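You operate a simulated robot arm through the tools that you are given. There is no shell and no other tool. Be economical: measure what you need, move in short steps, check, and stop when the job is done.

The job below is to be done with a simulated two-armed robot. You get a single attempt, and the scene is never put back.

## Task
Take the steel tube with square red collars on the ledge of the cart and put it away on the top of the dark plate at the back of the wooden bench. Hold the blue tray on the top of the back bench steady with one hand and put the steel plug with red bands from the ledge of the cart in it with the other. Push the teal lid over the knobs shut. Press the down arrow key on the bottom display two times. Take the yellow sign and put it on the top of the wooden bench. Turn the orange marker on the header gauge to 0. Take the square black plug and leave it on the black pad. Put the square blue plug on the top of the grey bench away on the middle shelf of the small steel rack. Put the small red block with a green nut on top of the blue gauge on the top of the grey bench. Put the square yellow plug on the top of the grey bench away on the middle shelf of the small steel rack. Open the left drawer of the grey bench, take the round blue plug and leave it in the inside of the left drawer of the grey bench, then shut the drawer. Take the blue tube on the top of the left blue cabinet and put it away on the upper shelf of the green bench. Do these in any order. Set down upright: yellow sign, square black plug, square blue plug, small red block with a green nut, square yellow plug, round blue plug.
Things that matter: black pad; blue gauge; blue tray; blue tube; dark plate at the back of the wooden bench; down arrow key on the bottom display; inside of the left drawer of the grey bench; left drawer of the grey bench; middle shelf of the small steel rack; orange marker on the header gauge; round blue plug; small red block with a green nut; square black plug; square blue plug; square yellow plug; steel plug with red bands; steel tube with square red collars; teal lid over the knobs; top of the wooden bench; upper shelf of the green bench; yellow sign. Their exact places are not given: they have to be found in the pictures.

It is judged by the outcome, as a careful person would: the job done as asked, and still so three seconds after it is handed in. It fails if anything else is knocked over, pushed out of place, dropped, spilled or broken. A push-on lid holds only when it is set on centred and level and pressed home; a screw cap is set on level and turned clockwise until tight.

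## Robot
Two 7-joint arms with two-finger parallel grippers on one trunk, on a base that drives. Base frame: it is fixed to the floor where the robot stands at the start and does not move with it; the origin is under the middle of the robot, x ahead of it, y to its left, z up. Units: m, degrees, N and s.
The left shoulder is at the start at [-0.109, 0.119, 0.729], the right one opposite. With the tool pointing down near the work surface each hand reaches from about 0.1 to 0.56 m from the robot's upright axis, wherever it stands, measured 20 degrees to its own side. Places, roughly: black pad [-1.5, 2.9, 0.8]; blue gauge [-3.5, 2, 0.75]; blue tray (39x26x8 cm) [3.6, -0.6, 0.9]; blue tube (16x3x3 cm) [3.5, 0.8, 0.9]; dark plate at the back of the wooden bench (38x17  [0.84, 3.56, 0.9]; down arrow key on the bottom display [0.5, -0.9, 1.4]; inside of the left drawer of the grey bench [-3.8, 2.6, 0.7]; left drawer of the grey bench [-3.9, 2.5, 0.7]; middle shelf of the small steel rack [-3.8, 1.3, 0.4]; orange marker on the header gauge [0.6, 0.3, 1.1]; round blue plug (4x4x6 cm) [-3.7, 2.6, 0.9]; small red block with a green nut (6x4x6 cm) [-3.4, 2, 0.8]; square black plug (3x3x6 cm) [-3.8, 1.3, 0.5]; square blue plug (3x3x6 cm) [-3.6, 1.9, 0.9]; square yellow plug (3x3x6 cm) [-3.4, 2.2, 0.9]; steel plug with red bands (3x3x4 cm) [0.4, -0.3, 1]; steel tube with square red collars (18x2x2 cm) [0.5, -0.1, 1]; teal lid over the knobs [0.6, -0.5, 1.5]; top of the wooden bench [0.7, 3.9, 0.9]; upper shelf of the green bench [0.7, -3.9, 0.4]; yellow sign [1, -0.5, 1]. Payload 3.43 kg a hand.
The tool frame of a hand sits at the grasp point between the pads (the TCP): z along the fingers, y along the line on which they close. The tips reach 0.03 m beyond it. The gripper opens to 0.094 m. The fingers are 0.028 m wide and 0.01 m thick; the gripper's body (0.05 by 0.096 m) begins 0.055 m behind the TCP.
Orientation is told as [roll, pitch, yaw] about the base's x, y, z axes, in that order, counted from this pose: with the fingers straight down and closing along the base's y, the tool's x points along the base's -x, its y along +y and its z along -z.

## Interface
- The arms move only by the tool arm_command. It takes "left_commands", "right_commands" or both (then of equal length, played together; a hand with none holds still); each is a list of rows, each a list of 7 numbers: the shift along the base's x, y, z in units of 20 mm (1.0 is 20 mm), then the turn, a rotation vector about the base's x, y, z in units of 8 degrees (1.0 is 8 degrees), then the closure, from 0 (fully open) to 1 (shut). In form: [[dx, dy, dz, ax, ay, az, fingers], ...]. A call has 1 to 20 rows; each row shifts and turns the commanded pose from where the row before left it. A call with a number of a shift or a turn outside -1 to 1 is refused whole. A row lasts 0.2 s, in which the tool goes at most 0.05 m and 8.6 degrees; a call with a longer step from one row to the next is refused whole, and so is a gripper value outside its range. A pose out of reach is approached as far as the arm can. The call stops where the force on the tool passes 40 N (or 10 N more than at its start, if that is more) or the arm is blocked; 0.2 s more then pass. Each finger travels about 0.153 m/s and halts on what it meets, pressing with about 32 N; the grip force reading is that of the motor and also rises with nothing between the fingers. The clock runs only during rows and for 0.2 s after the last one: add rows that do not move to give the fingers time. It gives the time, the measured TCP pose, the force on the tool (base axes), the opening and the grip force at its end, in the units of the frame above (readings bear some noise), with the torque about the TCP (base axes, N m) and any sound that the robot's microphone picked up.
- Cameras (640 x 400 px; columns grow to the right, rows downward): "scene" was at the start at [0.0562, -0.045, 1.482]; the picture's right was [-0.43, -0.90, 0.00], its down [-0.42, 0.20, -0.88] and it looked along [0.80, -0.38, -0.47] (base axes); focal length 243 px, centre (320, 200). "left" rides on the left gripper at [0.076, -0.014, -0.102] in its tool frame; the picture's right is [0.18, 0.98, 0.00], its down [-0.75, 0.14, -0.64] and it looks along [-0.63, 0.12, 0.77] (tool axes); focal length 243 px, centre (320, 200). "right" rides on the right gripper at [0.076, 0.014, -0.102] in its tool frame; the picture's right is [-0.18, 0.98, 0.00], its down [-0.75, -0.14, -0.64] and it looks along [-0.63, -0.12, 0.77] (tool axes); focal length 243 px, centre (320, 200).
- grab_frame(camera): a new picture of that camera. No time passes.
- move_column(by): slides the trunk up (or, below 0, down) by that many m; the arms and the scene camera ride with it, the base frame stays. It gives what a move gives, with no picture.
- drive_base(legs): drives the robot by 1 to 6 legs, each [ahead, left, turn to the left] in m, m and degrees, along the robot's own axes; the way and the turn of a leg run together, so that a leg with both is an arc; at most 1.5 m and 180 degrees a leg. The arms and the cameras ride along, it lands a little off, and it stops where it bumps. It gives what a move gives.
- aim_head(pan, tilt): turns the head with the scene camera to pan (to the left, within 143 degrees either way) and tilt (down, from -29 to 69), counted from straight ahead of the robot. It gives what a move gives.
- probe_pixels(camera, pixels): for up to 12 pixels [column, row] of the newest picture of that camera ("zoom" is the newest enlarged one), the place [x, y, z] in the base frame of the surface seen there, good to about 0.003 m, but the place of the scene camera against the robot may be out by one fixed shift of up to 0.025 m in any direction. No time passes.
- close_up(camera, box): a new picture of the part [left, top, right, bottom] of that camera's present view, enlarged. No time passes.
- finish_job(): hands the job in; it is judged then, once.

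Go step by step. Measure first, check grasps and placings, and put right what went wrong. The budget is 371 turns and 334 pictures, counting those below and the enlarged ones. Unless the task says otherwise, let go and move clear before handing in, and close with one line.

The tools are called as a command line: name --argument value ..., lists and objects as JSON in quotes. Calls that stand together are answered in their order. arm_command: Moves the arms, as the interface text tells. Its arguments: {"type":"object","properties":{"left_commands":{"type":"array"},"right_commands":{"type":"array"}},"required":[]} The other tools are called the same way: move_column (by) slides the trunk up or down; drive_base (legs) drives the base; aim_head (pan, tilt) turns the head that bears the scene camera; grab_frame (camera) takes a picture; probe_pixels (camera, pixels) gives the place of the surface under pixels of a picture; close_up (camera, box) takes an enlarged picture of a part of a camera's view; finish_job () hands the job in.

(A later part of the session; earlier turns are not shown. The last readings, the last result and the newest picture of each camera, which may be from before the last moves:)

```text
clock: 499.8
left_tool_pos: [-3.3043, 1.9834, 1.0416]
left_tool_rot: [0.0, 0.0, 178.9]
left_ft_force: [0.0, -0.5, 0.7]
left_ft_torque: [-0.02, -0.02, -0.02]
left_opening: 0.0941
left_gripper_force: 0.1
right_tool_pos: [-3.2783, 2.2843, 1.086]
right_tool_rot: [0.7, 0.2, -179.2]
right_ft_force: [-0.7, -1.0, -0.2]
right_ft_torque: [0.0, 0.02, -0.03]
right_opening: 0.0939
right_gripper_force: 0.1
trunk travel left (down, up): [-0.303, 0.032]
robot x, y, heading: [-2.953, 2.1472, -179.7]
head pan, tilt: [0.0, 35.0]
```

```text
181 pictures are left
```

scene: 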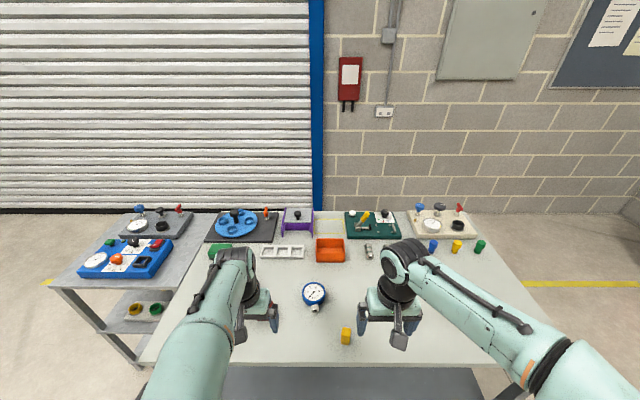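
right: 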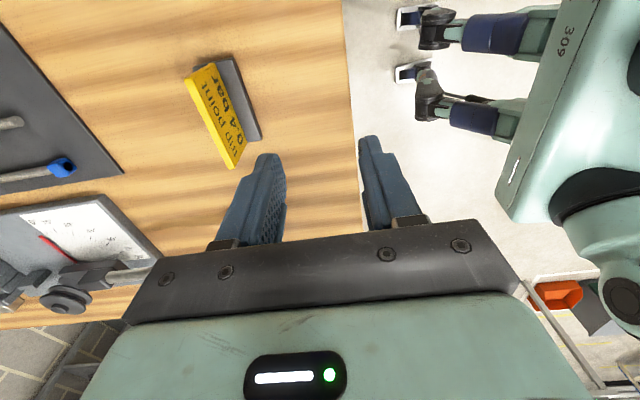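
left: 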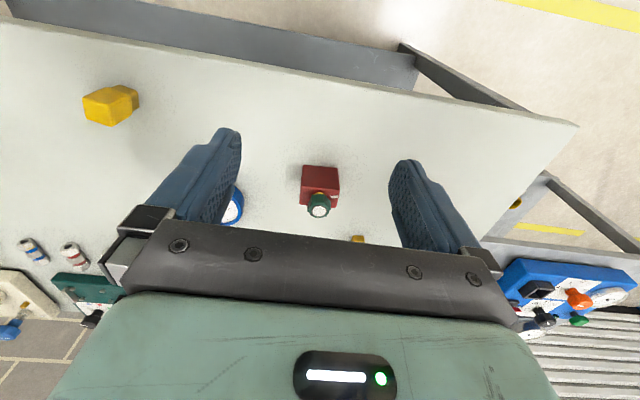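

probe_pixels --camera "left" --pixels '[[318, 210], [305, 180], [320, 175], [337, 180], [303, 195], [337, 196], [340, 150], [232, 210]]'

close_up --camera "left" --box '[270, 140, 370, 230]'

probe_pixels --camera "scene" --pixels '[[314, 293], [305, 293], [323, 293], [314, 284], [315, 303], [314, 309], [347, 332], [347, 340]]'

```text
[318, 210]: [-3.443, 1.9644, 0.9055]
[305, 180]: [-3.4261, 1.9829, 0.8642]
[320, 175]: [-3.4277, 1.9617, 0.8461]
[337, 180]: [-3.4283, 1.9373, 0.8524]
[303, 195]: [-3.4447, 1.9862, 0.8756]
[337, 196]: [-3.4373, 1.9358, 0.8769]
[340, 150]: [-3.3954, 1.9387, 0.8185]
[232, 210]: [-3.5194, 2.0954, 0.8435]
```

```text
4.44 times, centred on (320, 185) of left
```

zoom: 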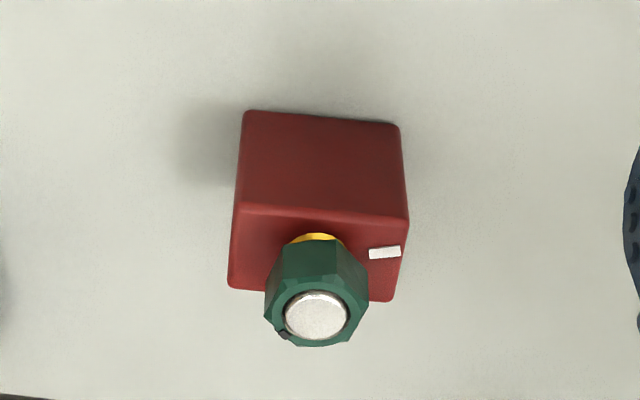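

```text
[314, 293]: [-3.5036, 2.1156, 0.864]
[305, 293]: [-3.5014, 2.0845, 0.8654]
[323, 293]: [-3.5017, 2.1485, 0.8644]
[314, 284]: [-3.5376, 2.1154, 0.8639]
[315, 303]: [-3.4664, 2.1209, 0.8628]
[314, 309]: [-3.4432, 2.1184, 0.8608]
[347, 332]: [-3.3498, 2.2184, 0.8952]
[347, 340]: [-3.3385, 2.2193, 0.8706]
```

The block's body spans y 1.936–1.986, x≈-3.447, top 0.877, nut top 0.905; bench at 0.8185. Move the left hand above it and check.

arm_command --left_commands '[[-0.9, -0.13, 0, 0, 0, 0.04, 0], [-0.9, -0.13, 0, 0, 0, 0.04, 0], [-0.9, -0.13, 0, 0, 0, 0.04, 0], [-0.9, -0.13, -0.2, 0, 0, 0, 0], [-0.9, -0.13, -0.6, 0, 0, 0, 0], [-0.9, -0.13, -0.8, 0, 0, 0, 0], [-0.9, -0.13, -0.8, 0, 0, 0, 0], [-0.85, -0.1, -0.8, 0, 0, 0, 0]]'

grab_frame --camera "left"

```text
clock: 501.6
left_tool_pos: [-3.4104, 1.9681, 1.0085]
left_tool_rot: [0.1, -0.2, 179.8]
left_ft_force: [0.9, -0.5, -0.8]
left_ft_torque: [-0.02, 0.04, 0.0]
left_opening: 0.0942
left_gripper_force: 0.1
left hand out of reach, approached as far as the arm can: row 7, 8
right_tool_pos: [-3.2766, 2.2846, 1.0861]
right_tool_rot: [0.6, 0.2, -179.2]
right_ft_force: [0.6, -0.1, -0.7]
right_ft_torque: [0.02, 0.01, -0.01]
right_opening: 0.0942
right_gripper_force: 0.1
trunk travel left (down, up): [-0.303, 0.032]
robot x, y, heading: [-2.9502, 2.1449, -179.9]
head pan, tilt: [0.0, 35.0]
```

```text
179 pictures are left
```

left: 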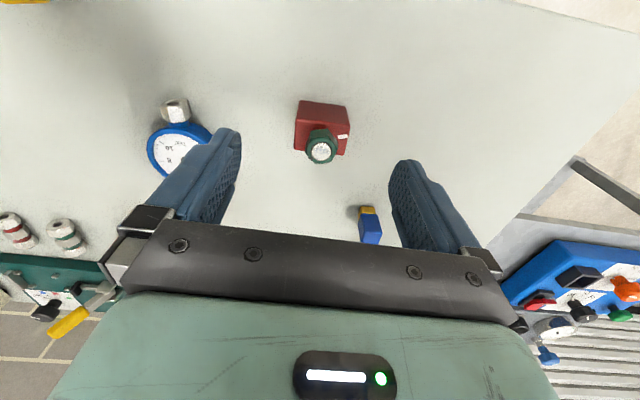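

Reach is limited at this height; lowering the trunk 8 cm helps. Then continue to the block.

move_column --by -0.08

arm_command --left_commands '[[-0.6, -0.1, 0, 0, 0, 0, 0], [-0.6, -0.1, 0, 0, 0, 0, 0], [-0.6, -0.1, 0, 0, 0, 0, 0]]'

grab_frame --camera "left"

```text
clock: 502.8
left_tool_pos: [-3.3823, 1.9668, 0.8999]
left_tool_rot: [0.1, 2.6, 179.7]
left_ft_force: [-0.8, -0.5, 0.5]
left_ft_torque: [0.0, -0.01, 0.02]
left_opening: 0.094
left_gripper_force: 0.0
right_tool_pos: [-3.2765, 2.2849, 1.0036]
right_tool_rot: [0.7, 0.1, -179.2]
right_ft_force: [-0.1, 0.6, 0.5]
right_ft_torque: [-0.02, -0.02, 0.02]
right_opening: 0.0941
right_gripper_force: 0.2
trunk travel left (down, up): [-0.223, 0.112]
robot x, y, heading: [-2.9513, 2.1427, -179.6]
head pan, tilt: [0.0, 35.0]
```

```text
clock: 503.6
left_tool_pos: [-3.3817, 1.9677, 0.8995]
left_tool_rot: [0.1, 2.6, 179.6]
left_ft_force: [0.7, 0.4, 0.7]
left_ft_torque: [0.01, -0.03, 0.03]
left_opening: 0.0941
left_gripper_force: 0.0
left hand out of reach, approached as far as the arm can: row 1, 2, 3
right_tool_pos: [-3.2772, 2.2842, 1.0065]
right_tool_rot: [0.6, 0.3, -179.2]
right_ft_force: [0.0, -0.2, -0.3]
right_ft_torque: [-0.01, -0.01, 0.01]
right_opening: 0.0942
right_gripper_force: 0.0
trunk travel left (down, up): [-0.223, 0.112]
robot x, y, heading: [-2.9533, 2.1431, -179.8]
head pan, tilt: [0.0, 35.0]
```

```text
178 pictures are left
```

left: 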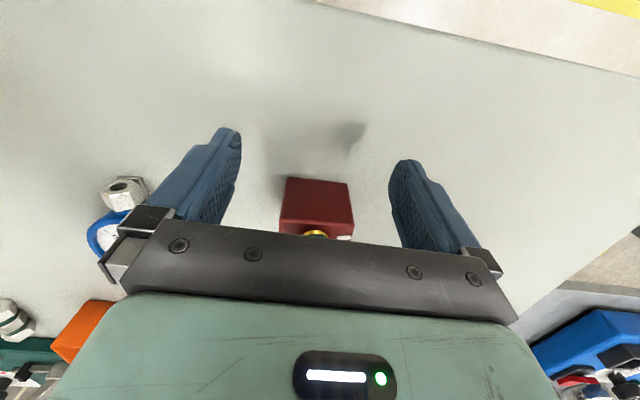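

The arm fell into a poor configuration. I'll raise the hand, pull it back to refresh the posture, and look.

arm_command --left_commands '[[0.5, 0, 1, 0, 0, 0, 0], [0.5, 0, 1, 0, 0, 0, 0], [0.5, 0, 1, 0, 0, 0, 0], [0.5, 0, 0.5, 0, 0, 0, 0]]'

grab_frame --camera "scene"

```text
clock: 504.6
left_tool_pos: [-3.3421, 1.9683, 0.9709]
left_tool_rot: [0.0, 2.7, 179.6]
left_ft_force: [0.3, 0.2, 0.3]
left_ft_torque: [-0.01, -0.01, 0.03]
left_opening: 0.0941
left_gripper_force: 0.1
right_tool_pos: [-3.2761, 2.2847, 1.0049]
right_tool_rot: [0.7, 0.0, -179.1]
right_ft_force: [-0.1, -0.6, -1.2]
right_ft_torque: [-0.02, 0.0, -0.02]
right_opening: 0.0938
right_gripper_force: 0.0
trunk travel left (down, up): [-0.223, 0.112]
robot x, y, heading: [-2.9545, 2.1466, -179.7]
head pan, tilt: [0.0, 35.0]
```

```text
177 pictures are left
```

scene: 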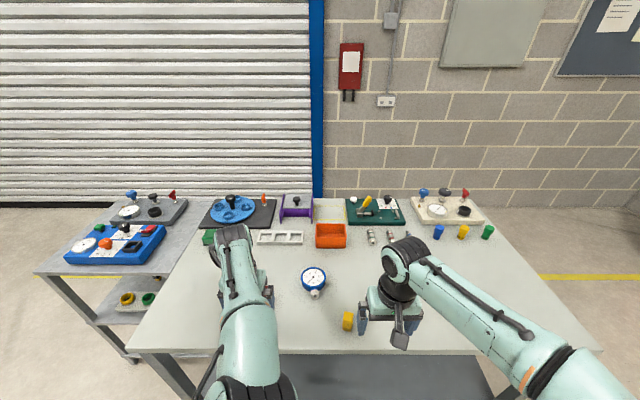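

The left elbow is in a low/inward branch. I'll try resetting it by moving the hand up, out and back.

arm_command --left_commands '[[0.5, -1, 1, 0, 0, 0, 0], [0.5, -1, 1, 0, 0, 0, 0], [0.5, -1, 1, 0, 0, 0, 0], [0.5, -1, 1, 0, 0, 0, 0], [0.5, -1, 1, 0, 0, 0, 0], [0.5, -1, 0.5, 0, 0, 0, 0], [0, -1, 0, 0, 0, 0, 0], [0, -1, 0, 0, 0, 0, 0], [0, -1, 0, 0, 0, 0, 0]]'

grab_frame --camera "scene"

```text
clock: 506.6
left_tool_pos: [-3.2837, 1.7874, 1.0801]
left_tool_rot: [0.1, 2.4, 179.6]
left_ft_force: [0.4, 0.6, 0.5]
left_ft_torque: [-0.01, 0.01, 0.02]
left_opening: 0.094
left_gripper_force: 0.1
right_tool_pos: [-3.2757, 2.2829, 1.005]
right_tool_rot: [0.4, 0.1, -179.3]
right_ft_force: [-0.3, 0.0, -1.2]
right_ft_torque: [0.01, 0.02, 0.03]
right_opening: 0.094
right_gripper_force: 0.1
trunk travel left (down, up): [-0.223, 0.112]
robot x, y, heading: [-2.9545, 2.1447, -179.5]
head pan, tilt: [0.0, 35.0]
```

```text
176 pictures are left
```

scene: 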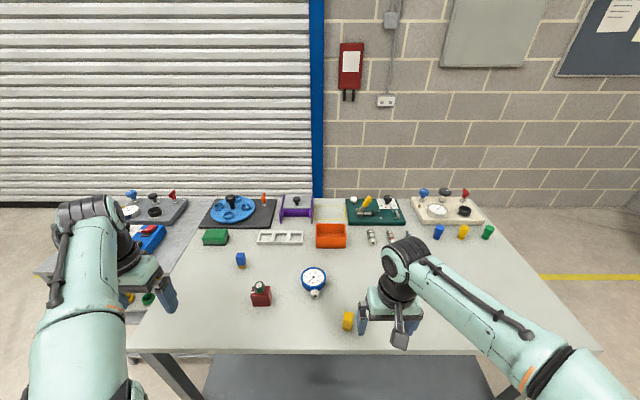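

arm_command --left_commands '[[-0.7, 0.9, -0.5, 0, -0.1, 0, 0], [-0.7, 0.9, -0.5, 0, -0.1, 0, 0], [-0.7, 0.9, -0.5, 0, -0.1, 0, 0], [-0.7, 0.9, -0.5, 0, 0, 0, 0], [-0.8, 0.9, -0.5, 0, 0, 0, 0], [-0.8, 0.9, -0.5, 0, 0, 0, 0], [-0.8, 0.9, -0.5, 0, 0, 0, 0], [-0.8, 0.9, -0.5, 0, 0, 0, 0], [-0.8, 0.9, -0.5, 0, 0, 0, 0], [-0.8, 0.6, -0.5, 0, 0, 0, 0]]'

grab_frame --camera "scene"

```text
clock: 508.8
left_tool_pos: [-3.2994, 1.8189, 1.0726]
left_tool_rot: [0.2, 3.5, 179.5]
left_ft_force: [0.5, -0.1, -0.4]
left_ft_torque: [0.03, -0.03, 0.01]
left_opening: 0.0939
left_gripper_force: 0.0
left hand out of reach, approached as far as the arm can: row 1, 2, 3, 4, 5, 6, 7, 8, 9, 10
right_tool_pos: [-3.2764, 2.2846, 1.0058]
right_tool_rot: [0.6, 0.2, -179.2]
right_ft_force: [-0.4, -0.3, 0.5]
right_ft_torque: [0.01, 0.01, -0.02]
right_opening: 0.0939
right_gripper_force: 0.1
trunk travel left (down, up): [-0.223, 0.112]
robot x, y, heading: [-2.9567, 2.1484, -179.8]
head pan, tilt: [0.0, 35.0]
```

```text
175 pictures are left
```

scene: 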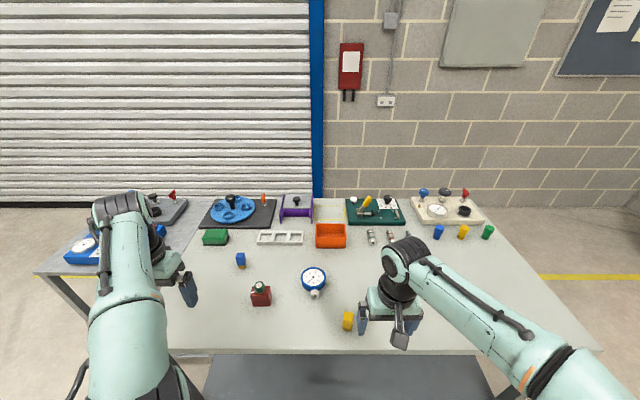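

The left arm is at some joint limit. I'll try unwinding: yaw the hand -88°, move, then yaw back.

arm_command --left_commands '[[0, 0, 0, 0, 0, -1, 0], [0, 0, 0, 0, 0, -1, 0], [0, 0, 0, 0, 0, -1, 0], [0, 0, 0, 0, 0, -1, 0], [0, 0, 0, 0, 0, -1, 0], [0, 0, 0, 0, 0, -1, 0], [0, 0, 0, 0, 0, -1, 0], [0, 0, 0, 0, 0, -1, 0], [0, 0, 0, 0, 0, -1, 0], [0, 0, 0, 0, 0, -1, 0], [0, 0, 0, 0, 0, -1, 0]]'

arm_command --left_commands '[[-0.7, 0.7, 0, 0, -0.1, 0, 0], [-0.7, 0.7, 0, 0, -0.1, 0, 0], [-0.7, 0.7, 0, 0, -0.1, 0, 0], [-0.7, 0.7, 0, 0, -0.1, 0, 0], [-0.7, 0.7, 0, 0, 0, 0, 0]]'

grab_frame --camera "scene"

```text
clock: 511.1
left_tool_pos: [-3.2964, 1.8406, 1.1174]
left_tool_rot: [0.0, 5.0, 91.4]
left_ft_force: [0.1, -0.2, -0.2]
left_ft_torque: [0.0, 0.0, 0.01]
left_opening: 0.0938
left_gripper_force: 0.1
left hand out of reach, approached as far as the arm can: row 1, 2
right_tool_pos: [-3.2764, 2.2841, 1.006]
right_tool_rot: [0.5, 0.0, -179.3]
right_ft_force: [0.0, -0.1, -0.2]
right_ft_torque: [0.01, -0.01, -0.02]
right_opening: 0.094
right_gripper_force: 0.0
trunk travel left (down, up): [-0.223, 0.112]
robot x, y, heading: [-2.955, 2.1419, -179.9]
head pan, tilt: [0.0, 35.0]
```

```text
clock: 512.4
left_tool_pos: [-3.3237, 1.9056, 1.1231]
left_tool_rot: [-3.1, 5.0, 91.4]
left_ft_force: [0.1, -0.5, 0.5]
left_ft_torque: [-0.02, -0.01, 0.0]
left_opening: 0.0939
left_gripper_force: 0.1
left hand out of reach, approached as far as the arm can: row 2, 3, 4
right_tool_pos: [-3.2774, 2.2839, 1.0069]
right_tool_rot: [0.4, 0.1, -179.2]
right_ft_force: [0.2, 0.2, -0.7]
right_ft_torque: [-0.02, 0.0, -0.01]
right_opening: 0.0936
right_gripper_force: 0.0
trunk travel left (down, up): [-0.223, 0.112]
robot x, y, heading: [-2.9539, 2.1428, -179.6]
head pan, tilt: [0.0, 35.0]
```

```text
174 pictures are left
```

scene: 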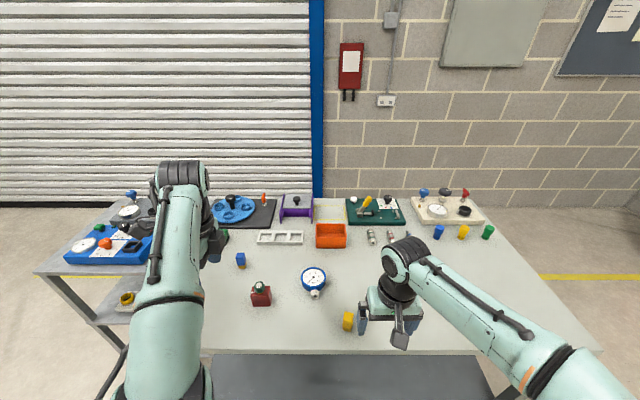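

arm_command --left_commands '[[-0.3, 0.3, -1, 0, 0, 0, 0], [-0.3, 0.3, -1, 0, 0, 0, 0], [-0.3, 0.3, -1, 0, 0, 0, 0], [-0.3, 0.3, -1, 0, 0, 0, 0], [-0.5, 0.3, -0.5, 0, 0, 0, 0], [-0.5, 0.3, -0.5, 0, 0, 0, 0], [-0.5, 0.3, 0, 0, 0, 0, 0]]'

grab_frame --camera "scene"

```text
clock: 514.0
left_tool_pos: [-3.3668, 1.9423, 1.0225]
left_tool_rot: [-3.1, 5.0, 91.3]
left_ft_force: [0.6, 0.1, 0.4]
left_ft_torque: [0.01, 0.0, -0.02]
left_opening: 0.094
left_gripper_force: 0.1
left hand out of reach, approached as far as the arm can: row 7
right_tool_pos: [-3.2757, 2.2843, 1.0051]
right_tool_rot: [0.5, 0.0, -179.1]
right_ft_force: [0.4, -0.1, -0.9]
right_ft_torque: [-0.02, 0.01, -0.02]
right_opening: 0.0941
right_gripper_force: 0.0
trunk travel left (down, up): [-0.223, 0.112]
robot x, y, heading: [-2.9551, 2.1421, -180.0]
head pan, tilt: [0.0, 35.0]
```

```text
173 pictures are left
```

scene: 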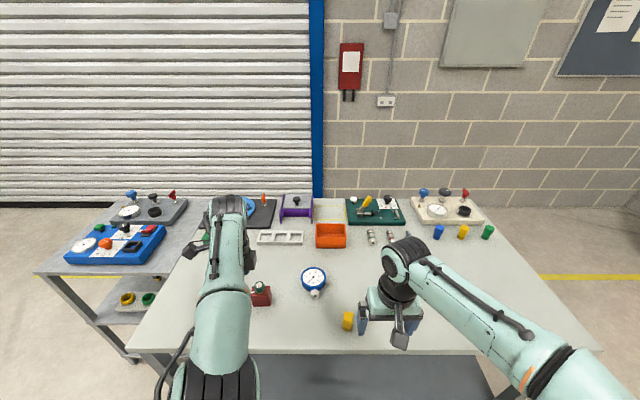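

The left arm's branch limits its reach, so I'll use the right hand for this. Retract the left, shift the base left (y≈1.95) and a touch closer.

arm_command --left_commands '[[0.5, -1, 0.6, 0, 0, 0, 0], [1, -1, 0.6, 0, 0, 0, 0], [1, -1, 0.6, 0, 0, 0, 0], [1, -1, 0, 0, 0, 0, 0], [1, -1, 0, 0, 0, 0, 0], [1, -1, 0, 0, 0, 0, 0]]'

drive_base --legs '[[0, 0.19, 0], [0.03, 0, 0]]'

grab_frame --camera "right"

grab_frame --camera "scene"

```text
clock: 515.4
left_tool_pos: [-3.2561, 1.8214, 1.0614]
left_tool_rot: [-3.2, 5.0, 91.2]
left_ft_force: [0.0, 0.2, -0.5]
left_ft_torque: [-0.03, 0.02, -0.01]
left_opening: 0.094
left_gripper_force: 0.0
right_tool_pos: [-3.2748, 2.2837, 1.0072]
right_tool_rot: [0.5, 0.1, -179.2]
right_ft_force: [-0.1, 0.2, -0.5]
right_ft_torque: [0.04, 0.0, 0.0]
right_opening: 0.094
right_gripper_force: 0.0
trunk travel left (down, up): [-0.223, 0.112]
robot x, y, heading: [-2.955, 2.1448, -179.9]
head pan, tilt: [0.0, 35.0]
```

```text
clock: 518.1
left_tool_pos: [-3.2867, 1.6331, 1.06]
left_tool_rot: [-3.2, 5.0, 91.3]
left_ft_force: [-0.9, 0.0, 1.0]
left_ft_torque: [-0.01, -0.01, -0.01]
left_opening: 0.0942
left_gripper_force: 0.0
right_tool_pos: [-3.3067, 2.0945, 1.0052]
right_tool_rot: [0.7, 0.2, -179.3]
right_ft_force: [1.2, -0.1, 0.4]
right_ft_torque: [0.04, -0.03, 0.0]
right_opening: 0.0941
right_gripper_force: 0.1
trunk travel left (down, up): [-0.223, 0.112]
robot x, y, heading: [-2.9835, 1.9569, -179.4]
head pan, tilt: [0.0, 35.0]
```

```text
172 pictures are left
```

right: 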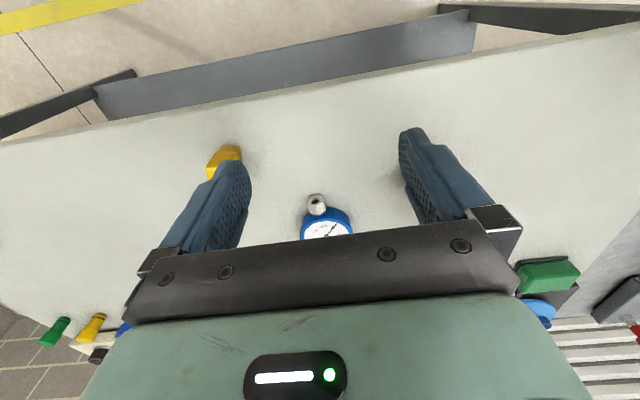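

```text
171 pictures are left
```

scene: 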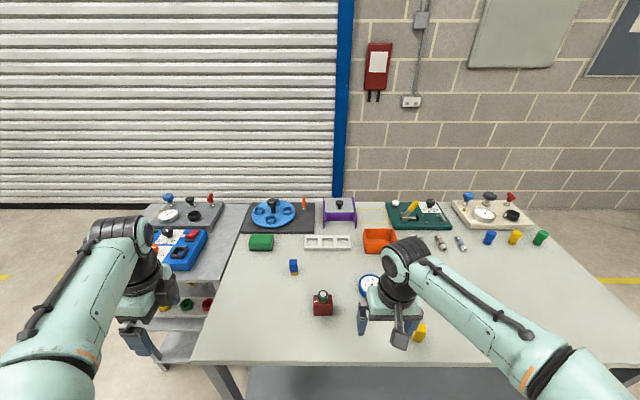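

Move the right hand over the block.

arm_command --right_commands '[[-0.5, -0.83, 0, 0, 0, 0, 0], [-0.9, -0.83, 0, 0, 0, 0, 0], [-0.9, -0.83, 0, 0, 0, 0, 0], [-0.9, -0.83, 0, 0, 0, 0, 0], [-0.9, -0.83, 0, 0, 0, 0, 0], [-0.9, -0.83, -0.5, 0, 0, 0, 0], [-0.9, -0.83, -0.8, 0, 0, 0, 0], [-0.9, -0.82, -0.8, 0, 0, 0, 0]]'

grab_frame --camera "right"

```text
clock: 519.9
left_tool_pos: [-3.2863, 1.6329, 1.0607]
left_tool_rot: [-3.0, 5.0, 91.4]
left_ft_force: [0.2, 0.0, 0.8]
left_ft_torque: [0.01, 0.05, 0.0]
left_opening: 0.0939
left_gripper_force: 0.0
right_tool_pos: [-3.4415, 1.9606, 0.9625]
right_tool_rot: [0.5, 0.1, -179.2]
right_ft_force: [0.1, -0.2, 0.0]
right_ft_torque: [-0.04, -0.01, -0.01]
right_opening: 0.0941
right_gripper_force: 0.0
trunk travel left (down, up): [-0.223, 0.112]
robot x, y, heading: [-2.985, 1.9554, -179.7]
head pan, tilt: [0.0, 35.0]
```

```text
170 pictures are left
```

right: 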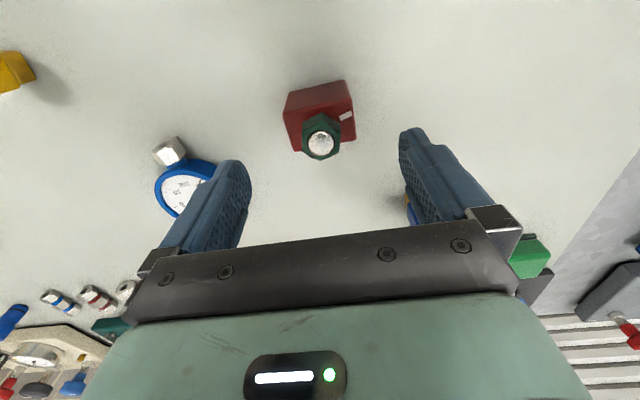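

probe_pixels --camera "right" --pixels '[[320, 145], [288, 105], [350, 95], [292, 125], [353, 118], [300, 150], [352, 138], [320, 95], [180, 190], [172, 150], [408, 195]]'

close_up --camera "right" --box '[140, 70, 380, 230]'

```text
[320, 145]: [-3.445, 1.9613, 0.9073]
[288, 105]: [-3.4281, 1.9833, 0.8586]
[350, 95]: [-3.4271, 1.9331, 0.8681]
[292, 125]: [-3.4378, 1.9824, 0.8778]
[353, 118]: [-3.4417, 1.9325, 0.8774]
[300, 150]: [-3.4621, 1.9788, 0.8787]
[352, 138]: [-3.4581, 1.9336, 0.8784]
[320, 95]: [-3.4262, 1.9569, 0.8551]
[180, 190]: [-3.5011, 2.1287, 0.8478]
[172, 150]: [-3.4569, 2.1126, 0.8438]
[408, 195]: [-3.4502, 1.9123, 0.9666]
```

```text
2.50 times, centred on (260, 150) of right
```

zoom: 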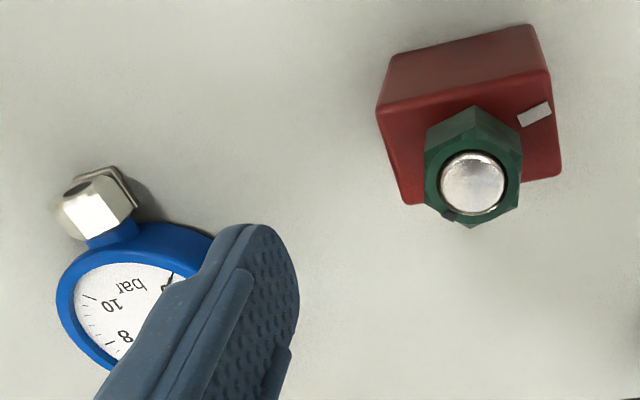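

Block centre [-3.446,1.958], yaw square. Descend to z 0.862 and grip along y.

arm_command --right_commands '[[-0.2, -0.12, -1, 0, 0, 0, 0], [0, 0, -1, 0, 0, 0, 0], [0, 0, -1, 0, 0, 0, 0], [0, 0, -1, 0, 0, 0, 0], [0, 0, -1, 0, 0, 0, 0], [0, 0, 0, 0, 0, 0, 0.4], [0, 0, 0, 0, 0, 0, 0.7], [0, 0, 0, 0, 0, 0, 0.7]]'

grab_frame --camera "right"

```text
clock: 521.7
left_tool_pos: [-3.2859, 1.6334, 1.0616]
left_tool_rot: [-3.3, 5.1, 91.5]
left_ft_force: [-1.0, -0.5, -0.1]
left_ft_torque: [-0.01, -0.01, 0.04]
left_opening: 0.0938
left_gripper_force: 0.0
right_tool_pos: [-3.4458, 1.9613, 0.8641]
right_tool_rot: [0.5, 0.2, -179.2]
right_ft_force: [0.5, -0.8, -0.1]
right_ft_torque: [0.0, 0.01, -0.02]
right_opening: 0.0606
right_gripper_force: 32.1
trunk travel left (down, up): [-0.223, 0.112]
robot x, y, heading: [-2.9819, 1.9551, -179.8]
head pan, tilt: [0.0, 35.0]
```

```text
168 pictures are left
```

right: 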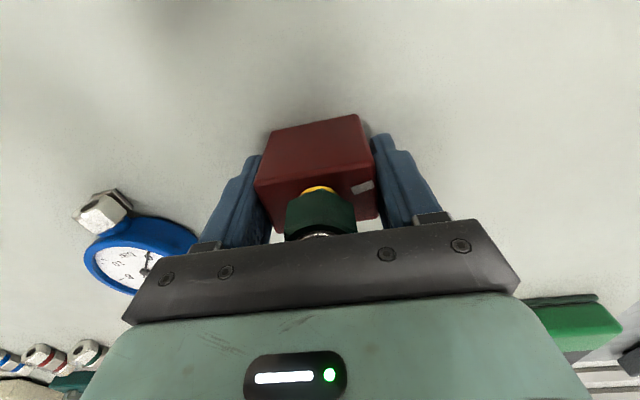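

Gripped (61 mm). Lift and move toward the gauge, then look.

arm_command --right_commands '[[0, 0, 0.5, 0, 0, 0, 0.75], [0, 0, 1, 0, 0, 0, 0.75], [0, 0, 1, 0, 0, 0, 0.75], [0, 0, 1, 0, 0, 0, 0.75], [0.5, 0, 0.5, 0, 0, 0, 0.75], [0.5, 0, 0, 0, 0, 0, 0.75]]'

grab_frame --camera "right"

grab_frame --camera "scene"

```text
clock: 523.1
left_tool_pos: [-3.2858, 1.6318, 1.0612]
left_tool_rot: [-3.2, 5.0, 91.4]
left_ft_force: [0.6, 1.2, 0.4]
left_ft_torque: [-0.03, -0.04, 0.02]
left_opening: 0.0939
left_gripper_force: 0.0
right_tool_pos: [-3.4254, 1.96, 0.9431]
right_tool_rot: [0.6, 0.2, -179.2]
right_ft_force: [0.5, -0.4, -3.1]
right_ft_torque: [0.01, -0.01, -0.01]
right_opening: 0.0606
right_gripper_force: 31.8
trunk travel left (down, up): [-0.223, 0.112]
robot x, y, heading: [-2.9821, 1.9554, -179.9]
head pan, tilt: [0.0, 35.0]
```

```text
167 pictures are left
```

right: 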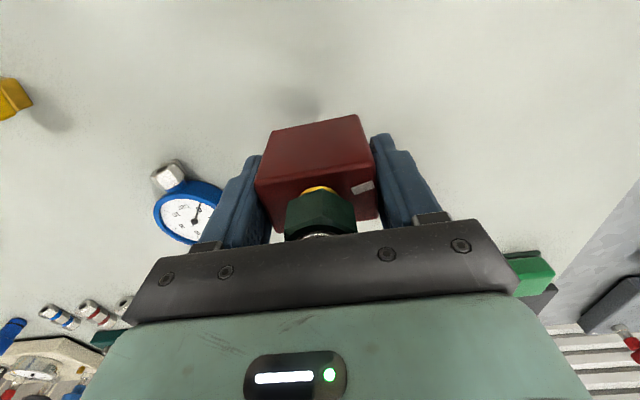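

```text
166 pictures are left
```

scene: 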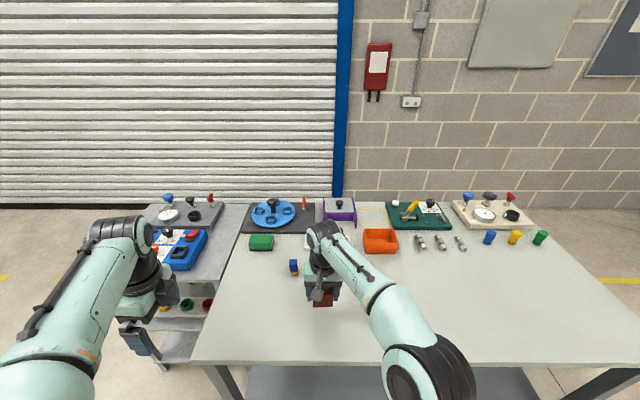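

probe_pixels --camera "right" --pixels '[[156, 212], [218, 195], [188, 240], [187, 185], [190, 212], [168, 175], [205, 235], [165, 232]]'

close_up --camera "right" --box '[130, 140, 250, 260]'

```text
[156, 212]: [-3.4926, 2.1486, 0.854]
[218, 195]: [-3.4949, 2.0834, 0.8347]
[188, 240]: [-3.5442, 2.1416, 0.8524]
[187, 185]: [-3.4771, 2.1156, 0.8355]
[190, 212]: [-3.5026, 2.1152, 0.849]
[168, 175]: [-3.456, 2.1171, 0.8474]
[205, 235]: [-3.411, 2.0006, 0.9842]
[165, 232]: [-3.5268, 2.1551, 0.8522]
```

```text
3.33 times, centred on (190, 200) of right
```

zoom: 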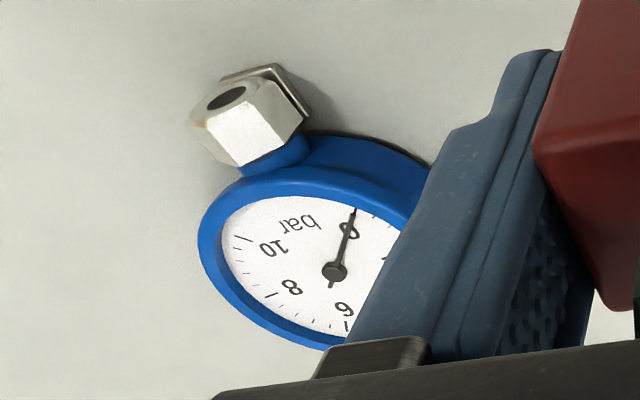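

probe_pixels --camera "right" --pixels '[[194, 221], [170, 190], [160, 225], [176, 238], [157, 200]]'

```text
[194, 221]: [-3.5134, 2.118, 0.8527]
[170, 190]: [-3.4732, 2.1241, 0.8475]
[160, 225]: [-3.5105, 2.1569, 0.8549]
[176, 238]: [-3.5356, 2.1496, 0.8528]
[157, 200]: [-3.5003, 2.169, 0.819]
```

Gauge centre ≈[-3.512,2.116], rim top z≈0.854. I'll creep the base 2 cm ahead and 5 cm right, then bring the block over the gauge.

drive_base --legs '[[0.02, -0.05, 0]]'

arm_command --right_commands '[[-0.6, 0.7, 0, 0, 0, 0, 0.75], [-0.6, 0.7, 0, 0, 0, 0, 0.75], [-0.6, 0.7, 0, 0, 0, 0, 0.75], [-0.6, 0.7, 0, 0, 0, 0, 0.75], [-0.6, 0.7, 0, 0, 0, 0, 0.75]]'

grab_frame --camera "right"

```text
clock: 524.2
left_tool_pos: [-3.3062, 1.6843, 1.0611]
left_tool_rot: [-3.2, 5.0, 91.4]
left_ft_force: [-0.3, -0.6, -0.3]
left_ft_torque: [0.01, -0.02, -0.02]
left_opening: 0.0939
left_gripper_force: 0.0
right_tool_pos: [-3.4451, 2.0094, 0.9436]
right_tool_rot: [0.6, 0.3, -179.1]
right_ft_force: [-0.1, 0.1, -3.5]
right_ft_torque: [0.01, 0.01, 0.02]
right_opening: 0.0603
right_gripper_force: 32.0
trunk travel left (down, up): [-0.223, 0.112]
robot x, y, heading: [-3.0016, 2.0047, -179.4]
head pan, tilt: [0.0, 35.0]
```

```text
clock: 525.4
left_tool_pos: [-3.3066, 1.6829, 1.0611]
left_tool_rot: [-3.2, 5.0, 91.4]
left_ft_force: [0.5, 0.1, -0.6]
left_ft_torque: [0.0, -0.01, 0.0]
left_opening: 0.0938
left_gripper_force: 0.0
right_tool_pos: [-3.5059, 2.0798, 0.9426]
right_tool_rot: [0.6, 0.3, -179.1]
right_ft_force: [0.4, 0.7, -3.2]
right_ft_torque: [-0.03, 0.01, 0.02]
right_opening: 0.0602
right_gripper_force: 31.9
trunk travel left (down, up): [-0.223, 0.112]
robot x, y, heading: [-3.0018, 2.0039, -179.3]
head pan, tilt: [0.0, 35.0]
```

```text
164 pictures are left
```

right: 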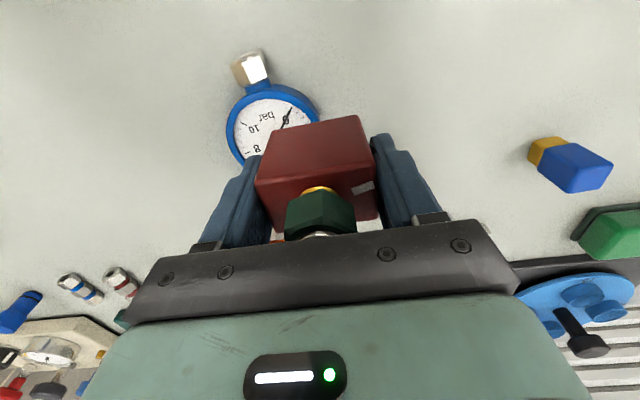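

probe_pixels --camera "right" --pixels '[[231, 128], [268, 90], [312, 112], [270, 120], [288, 112], [237, 155], [252, 70]]'

```text
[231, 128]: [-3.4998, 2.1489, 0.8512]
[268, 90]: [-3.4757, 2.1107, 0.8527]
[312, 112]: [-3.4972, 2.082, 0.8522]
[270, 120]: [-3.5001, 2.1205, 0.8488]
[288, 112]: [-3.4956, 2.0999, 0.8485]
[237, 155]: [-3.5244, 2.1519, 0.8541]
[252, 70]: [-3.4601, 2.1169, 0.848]
```

Gauge centre confirmed at [-3.512,2.1155]. Align and lower onto it.

arm_command --right_commands '[[-0.15, 0.9, 0, 0, 0, 0, 0.75], [-0.15, 0.88, 0, 0, 0, 0, 0.75], [0, 0, -0.7, 0, 0, 0, 0.75], [0, 0, -0.7, 0, 0, 0, 0.75], [0, 0, -0.3, 0, 0, 0, 0.75], [0, 0, -0.2, 0, 0, 0, 0.75]]'

grab_frame --camera "right"

```text
clock: 526.8
left_tool_pos: [-3.306, 1.6832, 1.0611]
left_tool_rot: [-3.1, 5.0, 91.5]
left_ft_force: [0.5, 0.6, -0.1]
left_ft_torque: [0.01, -0.01, 0.02]
left_opening: 0.0941
left_gripper_force: 0.1
right_tool_pos: [-3.5119, 2.115, 0.9053]
right_tool_rot: [0.6, 0.2, -179.2]
right_ft_force: [-0.5, -0.2, -3.2]
right_ft_torque: [-0.01, 0.04, -0.01]
right_opening: 0.0601
right_gripper_force: 32.4
trunk travel left (down, up): [-0.223, 0.112]
robot x, y, heading: [-3.0034, 2.0082, -179.6]
head pan, tilt: [0.0, 35.0]
```

```text
163 pictures are left
```

right: 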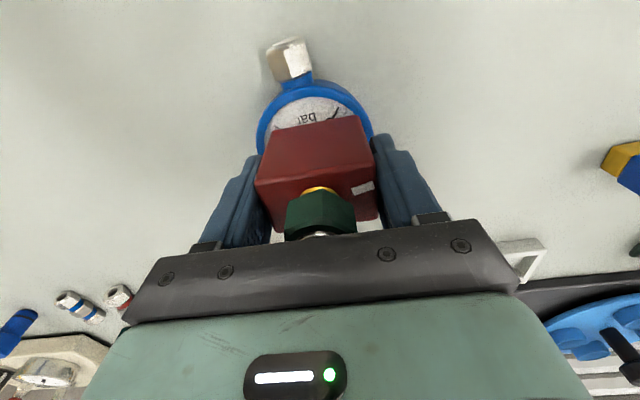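

Aligned over the gauge; lower in 2 mm steps to contact.

arm_command --right_commands '[[0, 0, -0.12, 0, 0, 0, 0.75], [0, 0, -0.1, 0, 0, 0, 0.75]]'

arm_command --right_commands '[[0, 0, -0.1, 0, 0, 0, 0.75], [0, 0, -0.1, 0, 0, 0, 0.75]]'

```text
clock: 527.4
left_tool_pos: [-3.3057, 1.6838, 1.0601]
left_tool_rot: [-3.2, 5.0, 91.5]
left_ft_force: [0.1, -0.3, 0.0]
left_ft_torque: [0.04, -0.04, 0.0]
left_opening: 0.094
left_gripper_force: 0.1
right_tool_pos: [-3.5122, 2.116, 0.9005]
right_tool_rot: [0.6, 0.2, -179.2]
right_ft_force: [0.4, 0.8, -3.5]
right_ft_torque: [0.01, -0.01, -0.01]
right_opening: 0.0605
right_gripper_force: 32.2
trunk travel left (down, up): [-0.223, 0.112]
robot x, y, heading: [-3.0049, 2.007, -179.6]
head pan, tilt: [0.0, 35.0]
```

```text
clock: 528.0
left_tool_pos: [-3.306, 1.6838, 1.0608]
left_tool_rot: [-3.2, 5.1, 91.4]
left_ft_force: [-0.9, 0.1, -0.3]
left_ft_torque: [0.0, 0.01, 0.01]
left_opening: 0.0941
left_gripper_force: 0.0
right_tool_pos: [-3.5118, 2.1149, 0.8981]
right_tool_rot: [0.7, 0.2, -179.3]
right_ft_force: [0.3, -0.1, -4.4]
right_ft_torque: [0.01, -0.02, -0.02]
right_opening: 0.0604
right_gripper_force: 31.7
trunk travel left (down, up): [-0.223, 0.112]
robot x, y, heading: [-3.0071, 2.0049, -179.4]
head pan, tilt: [0.0, 35.0]
```

arm_command --right_commands '[[0, 0, -0.1, 0, 0, 0, 0.75], [0, 0, -0.1, 0, 0, 0, 0.75]]'

```text
clock: 528.6
left_tool_pos: [-3.3056, 1.6832, 1.0601]
left_tool_rot: [-3.0, 5.1, 91.3]
left_ft_force: [0.3, 0.0, -0.3]
left_ft_torque: [0.0, -0.03, 0.0]
left_opening: 0.0935
left_gripper_force: 0.0
right_tool_pos: [-3.5117, 2.1145, 0.8951]
right_tool_rot: [0.6, -0.1, -179.2]
right_ft_force: [-3.1, 1.3, 8.8]
right_ft_torque: [0.38, -0.12, 0.11]
right_opening: 0.0603
right_gripper_force: 32.1
trunk travel left (down, up): [-0.223, 0.112]
robot x, y, heading: [-2.9997, 2.0059, -179.8]
head pan, tilt: [0.0, 35.0]
```

Contact (8.8 N) with the block on the dial. Release slowly and rise straight up.

arm_command --right_commands '[[0, 0, 0, 0, 0, 0, 0.3], [0, 0, 0, 0, 0, 0, 0.15], [0, 0, 0, 0, 0, 0, 0.1], [0, 0, 0.5, 0, 0, 0, 0], [0, 0, 1, 0, 0, 0, 0], [0, 0, 1, 0, 0, 0, 0], [0, 0, 1, 0, 0, 0, 0], [0, 0, 1, 0, 0, 0, 0], [0.5, 0, 0.5, 0, 0, 0, 0]]'

grab_frame --camera "right"

```text
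clock: 530.6
left_tool_pos: [-3.3059, 1.6835, 1.0611]
left_tool_rot: [-3.2, 5.0, 91.5]
left_ft_force: [-0.8, -0.1, -0.4]
left_ft_torque: [0.01, 0.0, -0.02]
left_opening: 0.094
left_gripper_force: 0.1
right_tool_pos: [-3.4979, 2.1166, 0.9829]
right_tool_rot: [0.6, 0.3, -179.1]
right_ft_force: [0.3, -1.0, -0.2]
right_ft_torque: [0.01, 0.01, 0.0]
right_opening: 0.094
right_gripper_force: 0.1
right hand out of reach, approached as far as the arm can: row 8
trunk travel left (down, up): [-0.223, 0.112]
robot x, y, heading: [-3.0013, 2.0062, -179.4]
head pan, tilt: [0.0, 35.0]
```

```text
162 pictures are left
```

right: 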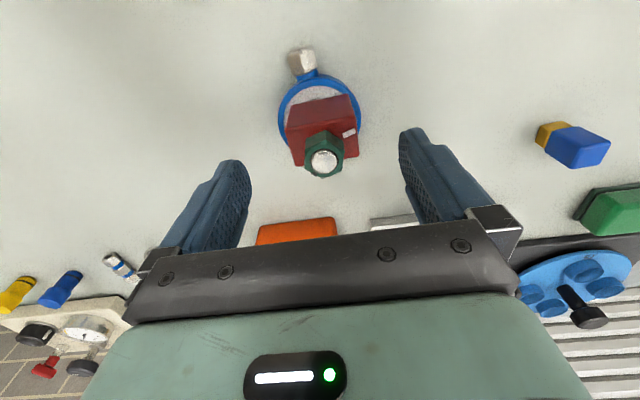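

The block with the green nut sits upright on the blue gauge. Next I inspect the small rack before choosing how to grasp the plugs.

arm_command --right_commands '[[1, 0, 0.5, 0, 0, 0, 0], [1, 0, 0.5, 0, 0, 0, 0], [1, 0, 0.5, 0, 0, 0, 0], [1, 0, 0.5, 0, 0, 0, 0], [1, 0, 0, 0, 0, 0, 0]]'

drive_base --legs '[[-0.3, 0, 0], [0, 0.8, 0]]'

aim_head --pan 0 --tilt 40

grab_frame --camera "scene"

```text
clock: 531.8
left_tool_pos: [-3.3056, 1.6835, 1.0613]
left_tool_rot: [-3.2, 5.0, 91.4]
left_ft_force: [-0.2, 0.0, -0.4]
left_ft_torque: [-0.01, -0.01, 0.02]
left_opening: 0.0939
left_gripper_force: 0.1
right_tool_pos: [-3.439, 2.1107, 1.0395]
right_tool_rot: [0.6, 0.0, -179.3]
right_ft_force: [0.1, 0.0, 0.3]
right_ft_torque: [0.02, 0.03, 0.02]
right_opening: 0.0941
right_gripper_force: 0.0
right hand out of reach, approached as far as the arm can: row 1, 2, 3
trunk travel left (down, up): [-0.223, 0.112]
robot x, y, heading: [-3.0032, 2.0079, -179.4]
head pan, tilt: [0.0, 35.0]
```

```text
clock: 540.8
left_tool_pos: [-3.0089, 0.8959, 1.0614]
left_tool_rot: [-3.3, 5.0, 90.6]
left_ft_force: [0.2, -0.2, 0.6]
left_ft_torque: [-0.05, 0.0, 0.04]
left_opening: 0.094
left_gripper_force: 0.1
right_tool_pos: [-3.1358, 1.3243, 1.0383]
right_tool_rot: [0.5, 0.2, -180.0]
right_ft_force: [0.4, 0.0, 1.3]
right_ft_torque: [0.02, -0.02, 0.02]
right_opening: 0.0939
right_gripper_force: 0.0
trunk travel left (down, up): [-0.223, 0.112]
robot x, y, heading: [-2.7017, 1.2068, 179.6]
head pan, tilt: [0.0, 35.0]
```

```text
clock: 541.5
left_tool_pos: [-3.0078, 0.8949, 1.0606]
left_tool_rot: [-3.2, 5.0, 90.7]
left_ft_force: [-0.2, 0.8, 0.5]
left_ft_torque: [0.03, 0.0, -0.02]
left_opening: 0.0939
left_gripper_force: 0.1
right_tool_pos: [-3.137, 1.3244, 1.0387]
right_tool_rot: [0.6, 0.2, -179.9]
right_ft_force: [-0.4, 0.4, -0.1]
right_ft_torque: [-0.02, -0.02, -0.04]
right_opening: 0.0941
right_gripper_force: 0.1
trunk travel left (down, up): [-0.223, 0.112]
robot x, y, heading: [-2.7008, 1.2155, 179.2]
head pan, tilt: [0.0, 40.0]
```

```text
161 pictures are left
```

scene: 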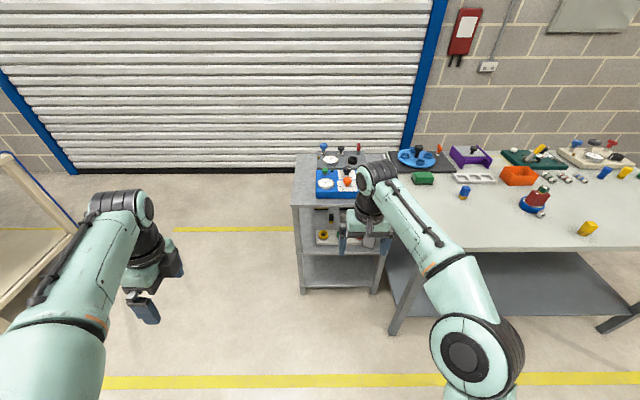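

close_up --camera "scene" --box '[280, 140, 420, 300]'

grab_frame --camera "right"

probe_pixels --camera "scene" --pixels '[[298, 207], [302, 250], [305, 289], [298, 160], [318, 250], [325, 236], [333, 217], [345, 252], [345, 285], [320, 215], [388, 250], [312, 228]]'

```text
2.50 times, centred on (350, 220) of scene
```

zoom: 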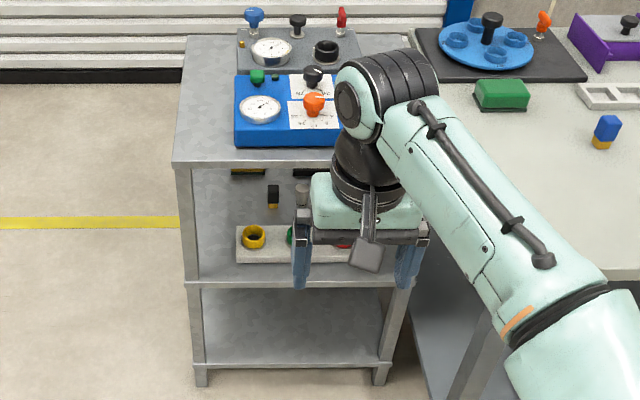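

```text
159 pictures are left
```

right: 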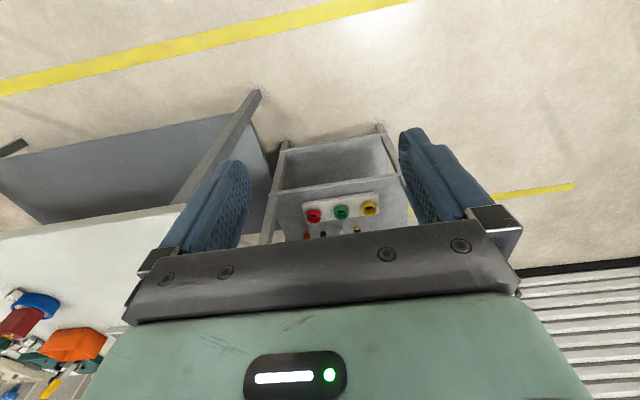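

```text
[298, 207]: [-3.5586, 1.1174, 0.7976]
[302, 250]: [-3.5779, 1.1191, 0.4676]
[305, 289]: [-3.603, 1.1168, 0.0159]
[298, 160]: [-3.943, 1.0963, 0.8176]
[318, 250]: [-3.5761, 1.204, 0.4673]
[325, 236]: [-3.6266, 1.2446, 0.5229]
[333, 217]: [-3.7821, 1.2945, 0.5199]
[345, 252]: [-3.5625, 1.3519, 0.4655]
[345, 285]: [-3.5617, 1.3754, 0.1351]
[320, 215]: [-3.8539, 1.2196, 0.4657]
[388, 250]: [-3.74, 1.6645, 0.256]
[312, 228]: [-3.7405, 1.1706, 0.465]
```

The rack's middle shelf (z≈0.45) is open from its south side, where nothing blocks the black plug. I'll check the free floor there.

aim_head --pan 40 --tilt 30

grab_frame --camera "scene"

probe_pixels --camera "scene" --pixels '[[300, 250], [350, 250], [400, 250], [250, 220], [200, 250], [150, 220], [300, 200], [350, 200]]'

```text
clock: 542.6
left_tool_pos: [-3.0081, 0.8957, 1.0609]
left_tool_rot: [-3.2, 4.9, 90.7]
left_ft_force: [0.6, -0.2, -0.4]
left_ft_torque: [0.03, -0.02, 0.01]
left_opening: 0.0939
left_gripper_force: 0.3
right_tool_pos: [-3.1367, 1.325, 1.0397]
right_tool_rot: [0.6, 0.2, -180.0]
right_ft_force: [-0.4, 0.0, 0.1]
right_ft_torque: [0.04, -0.01, 0.01]
right_opening: 0.0942
right_gripper_force: 0.0
trunk travel left (down, up): [-0.223, 0.112]
robot x, y, heading: [-2.7011, 1.2137, 179.6]
head pan, tilt: [40.0, 30.0]
```

```text
158 pictures are left
```

scene: 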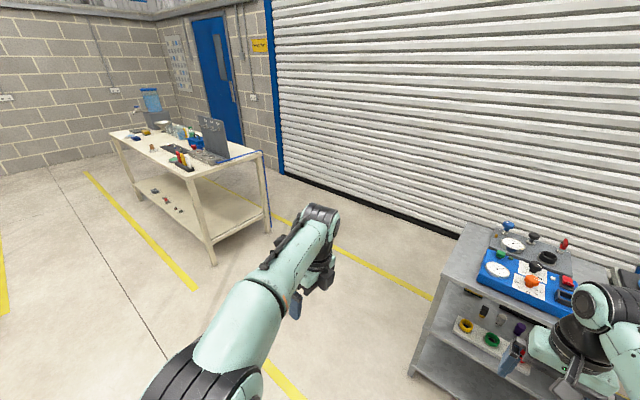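

```text
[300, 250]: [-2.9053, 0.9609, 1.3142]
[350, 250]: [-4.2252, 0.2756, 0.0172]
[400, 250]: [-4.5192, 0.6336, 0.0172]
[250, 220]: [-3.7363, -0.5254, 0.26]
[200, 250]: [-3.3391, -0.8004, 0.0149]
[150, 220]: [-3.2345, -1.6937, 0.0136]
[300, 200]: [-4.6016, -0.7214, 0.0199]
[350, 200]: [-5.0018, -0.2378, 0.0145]
```

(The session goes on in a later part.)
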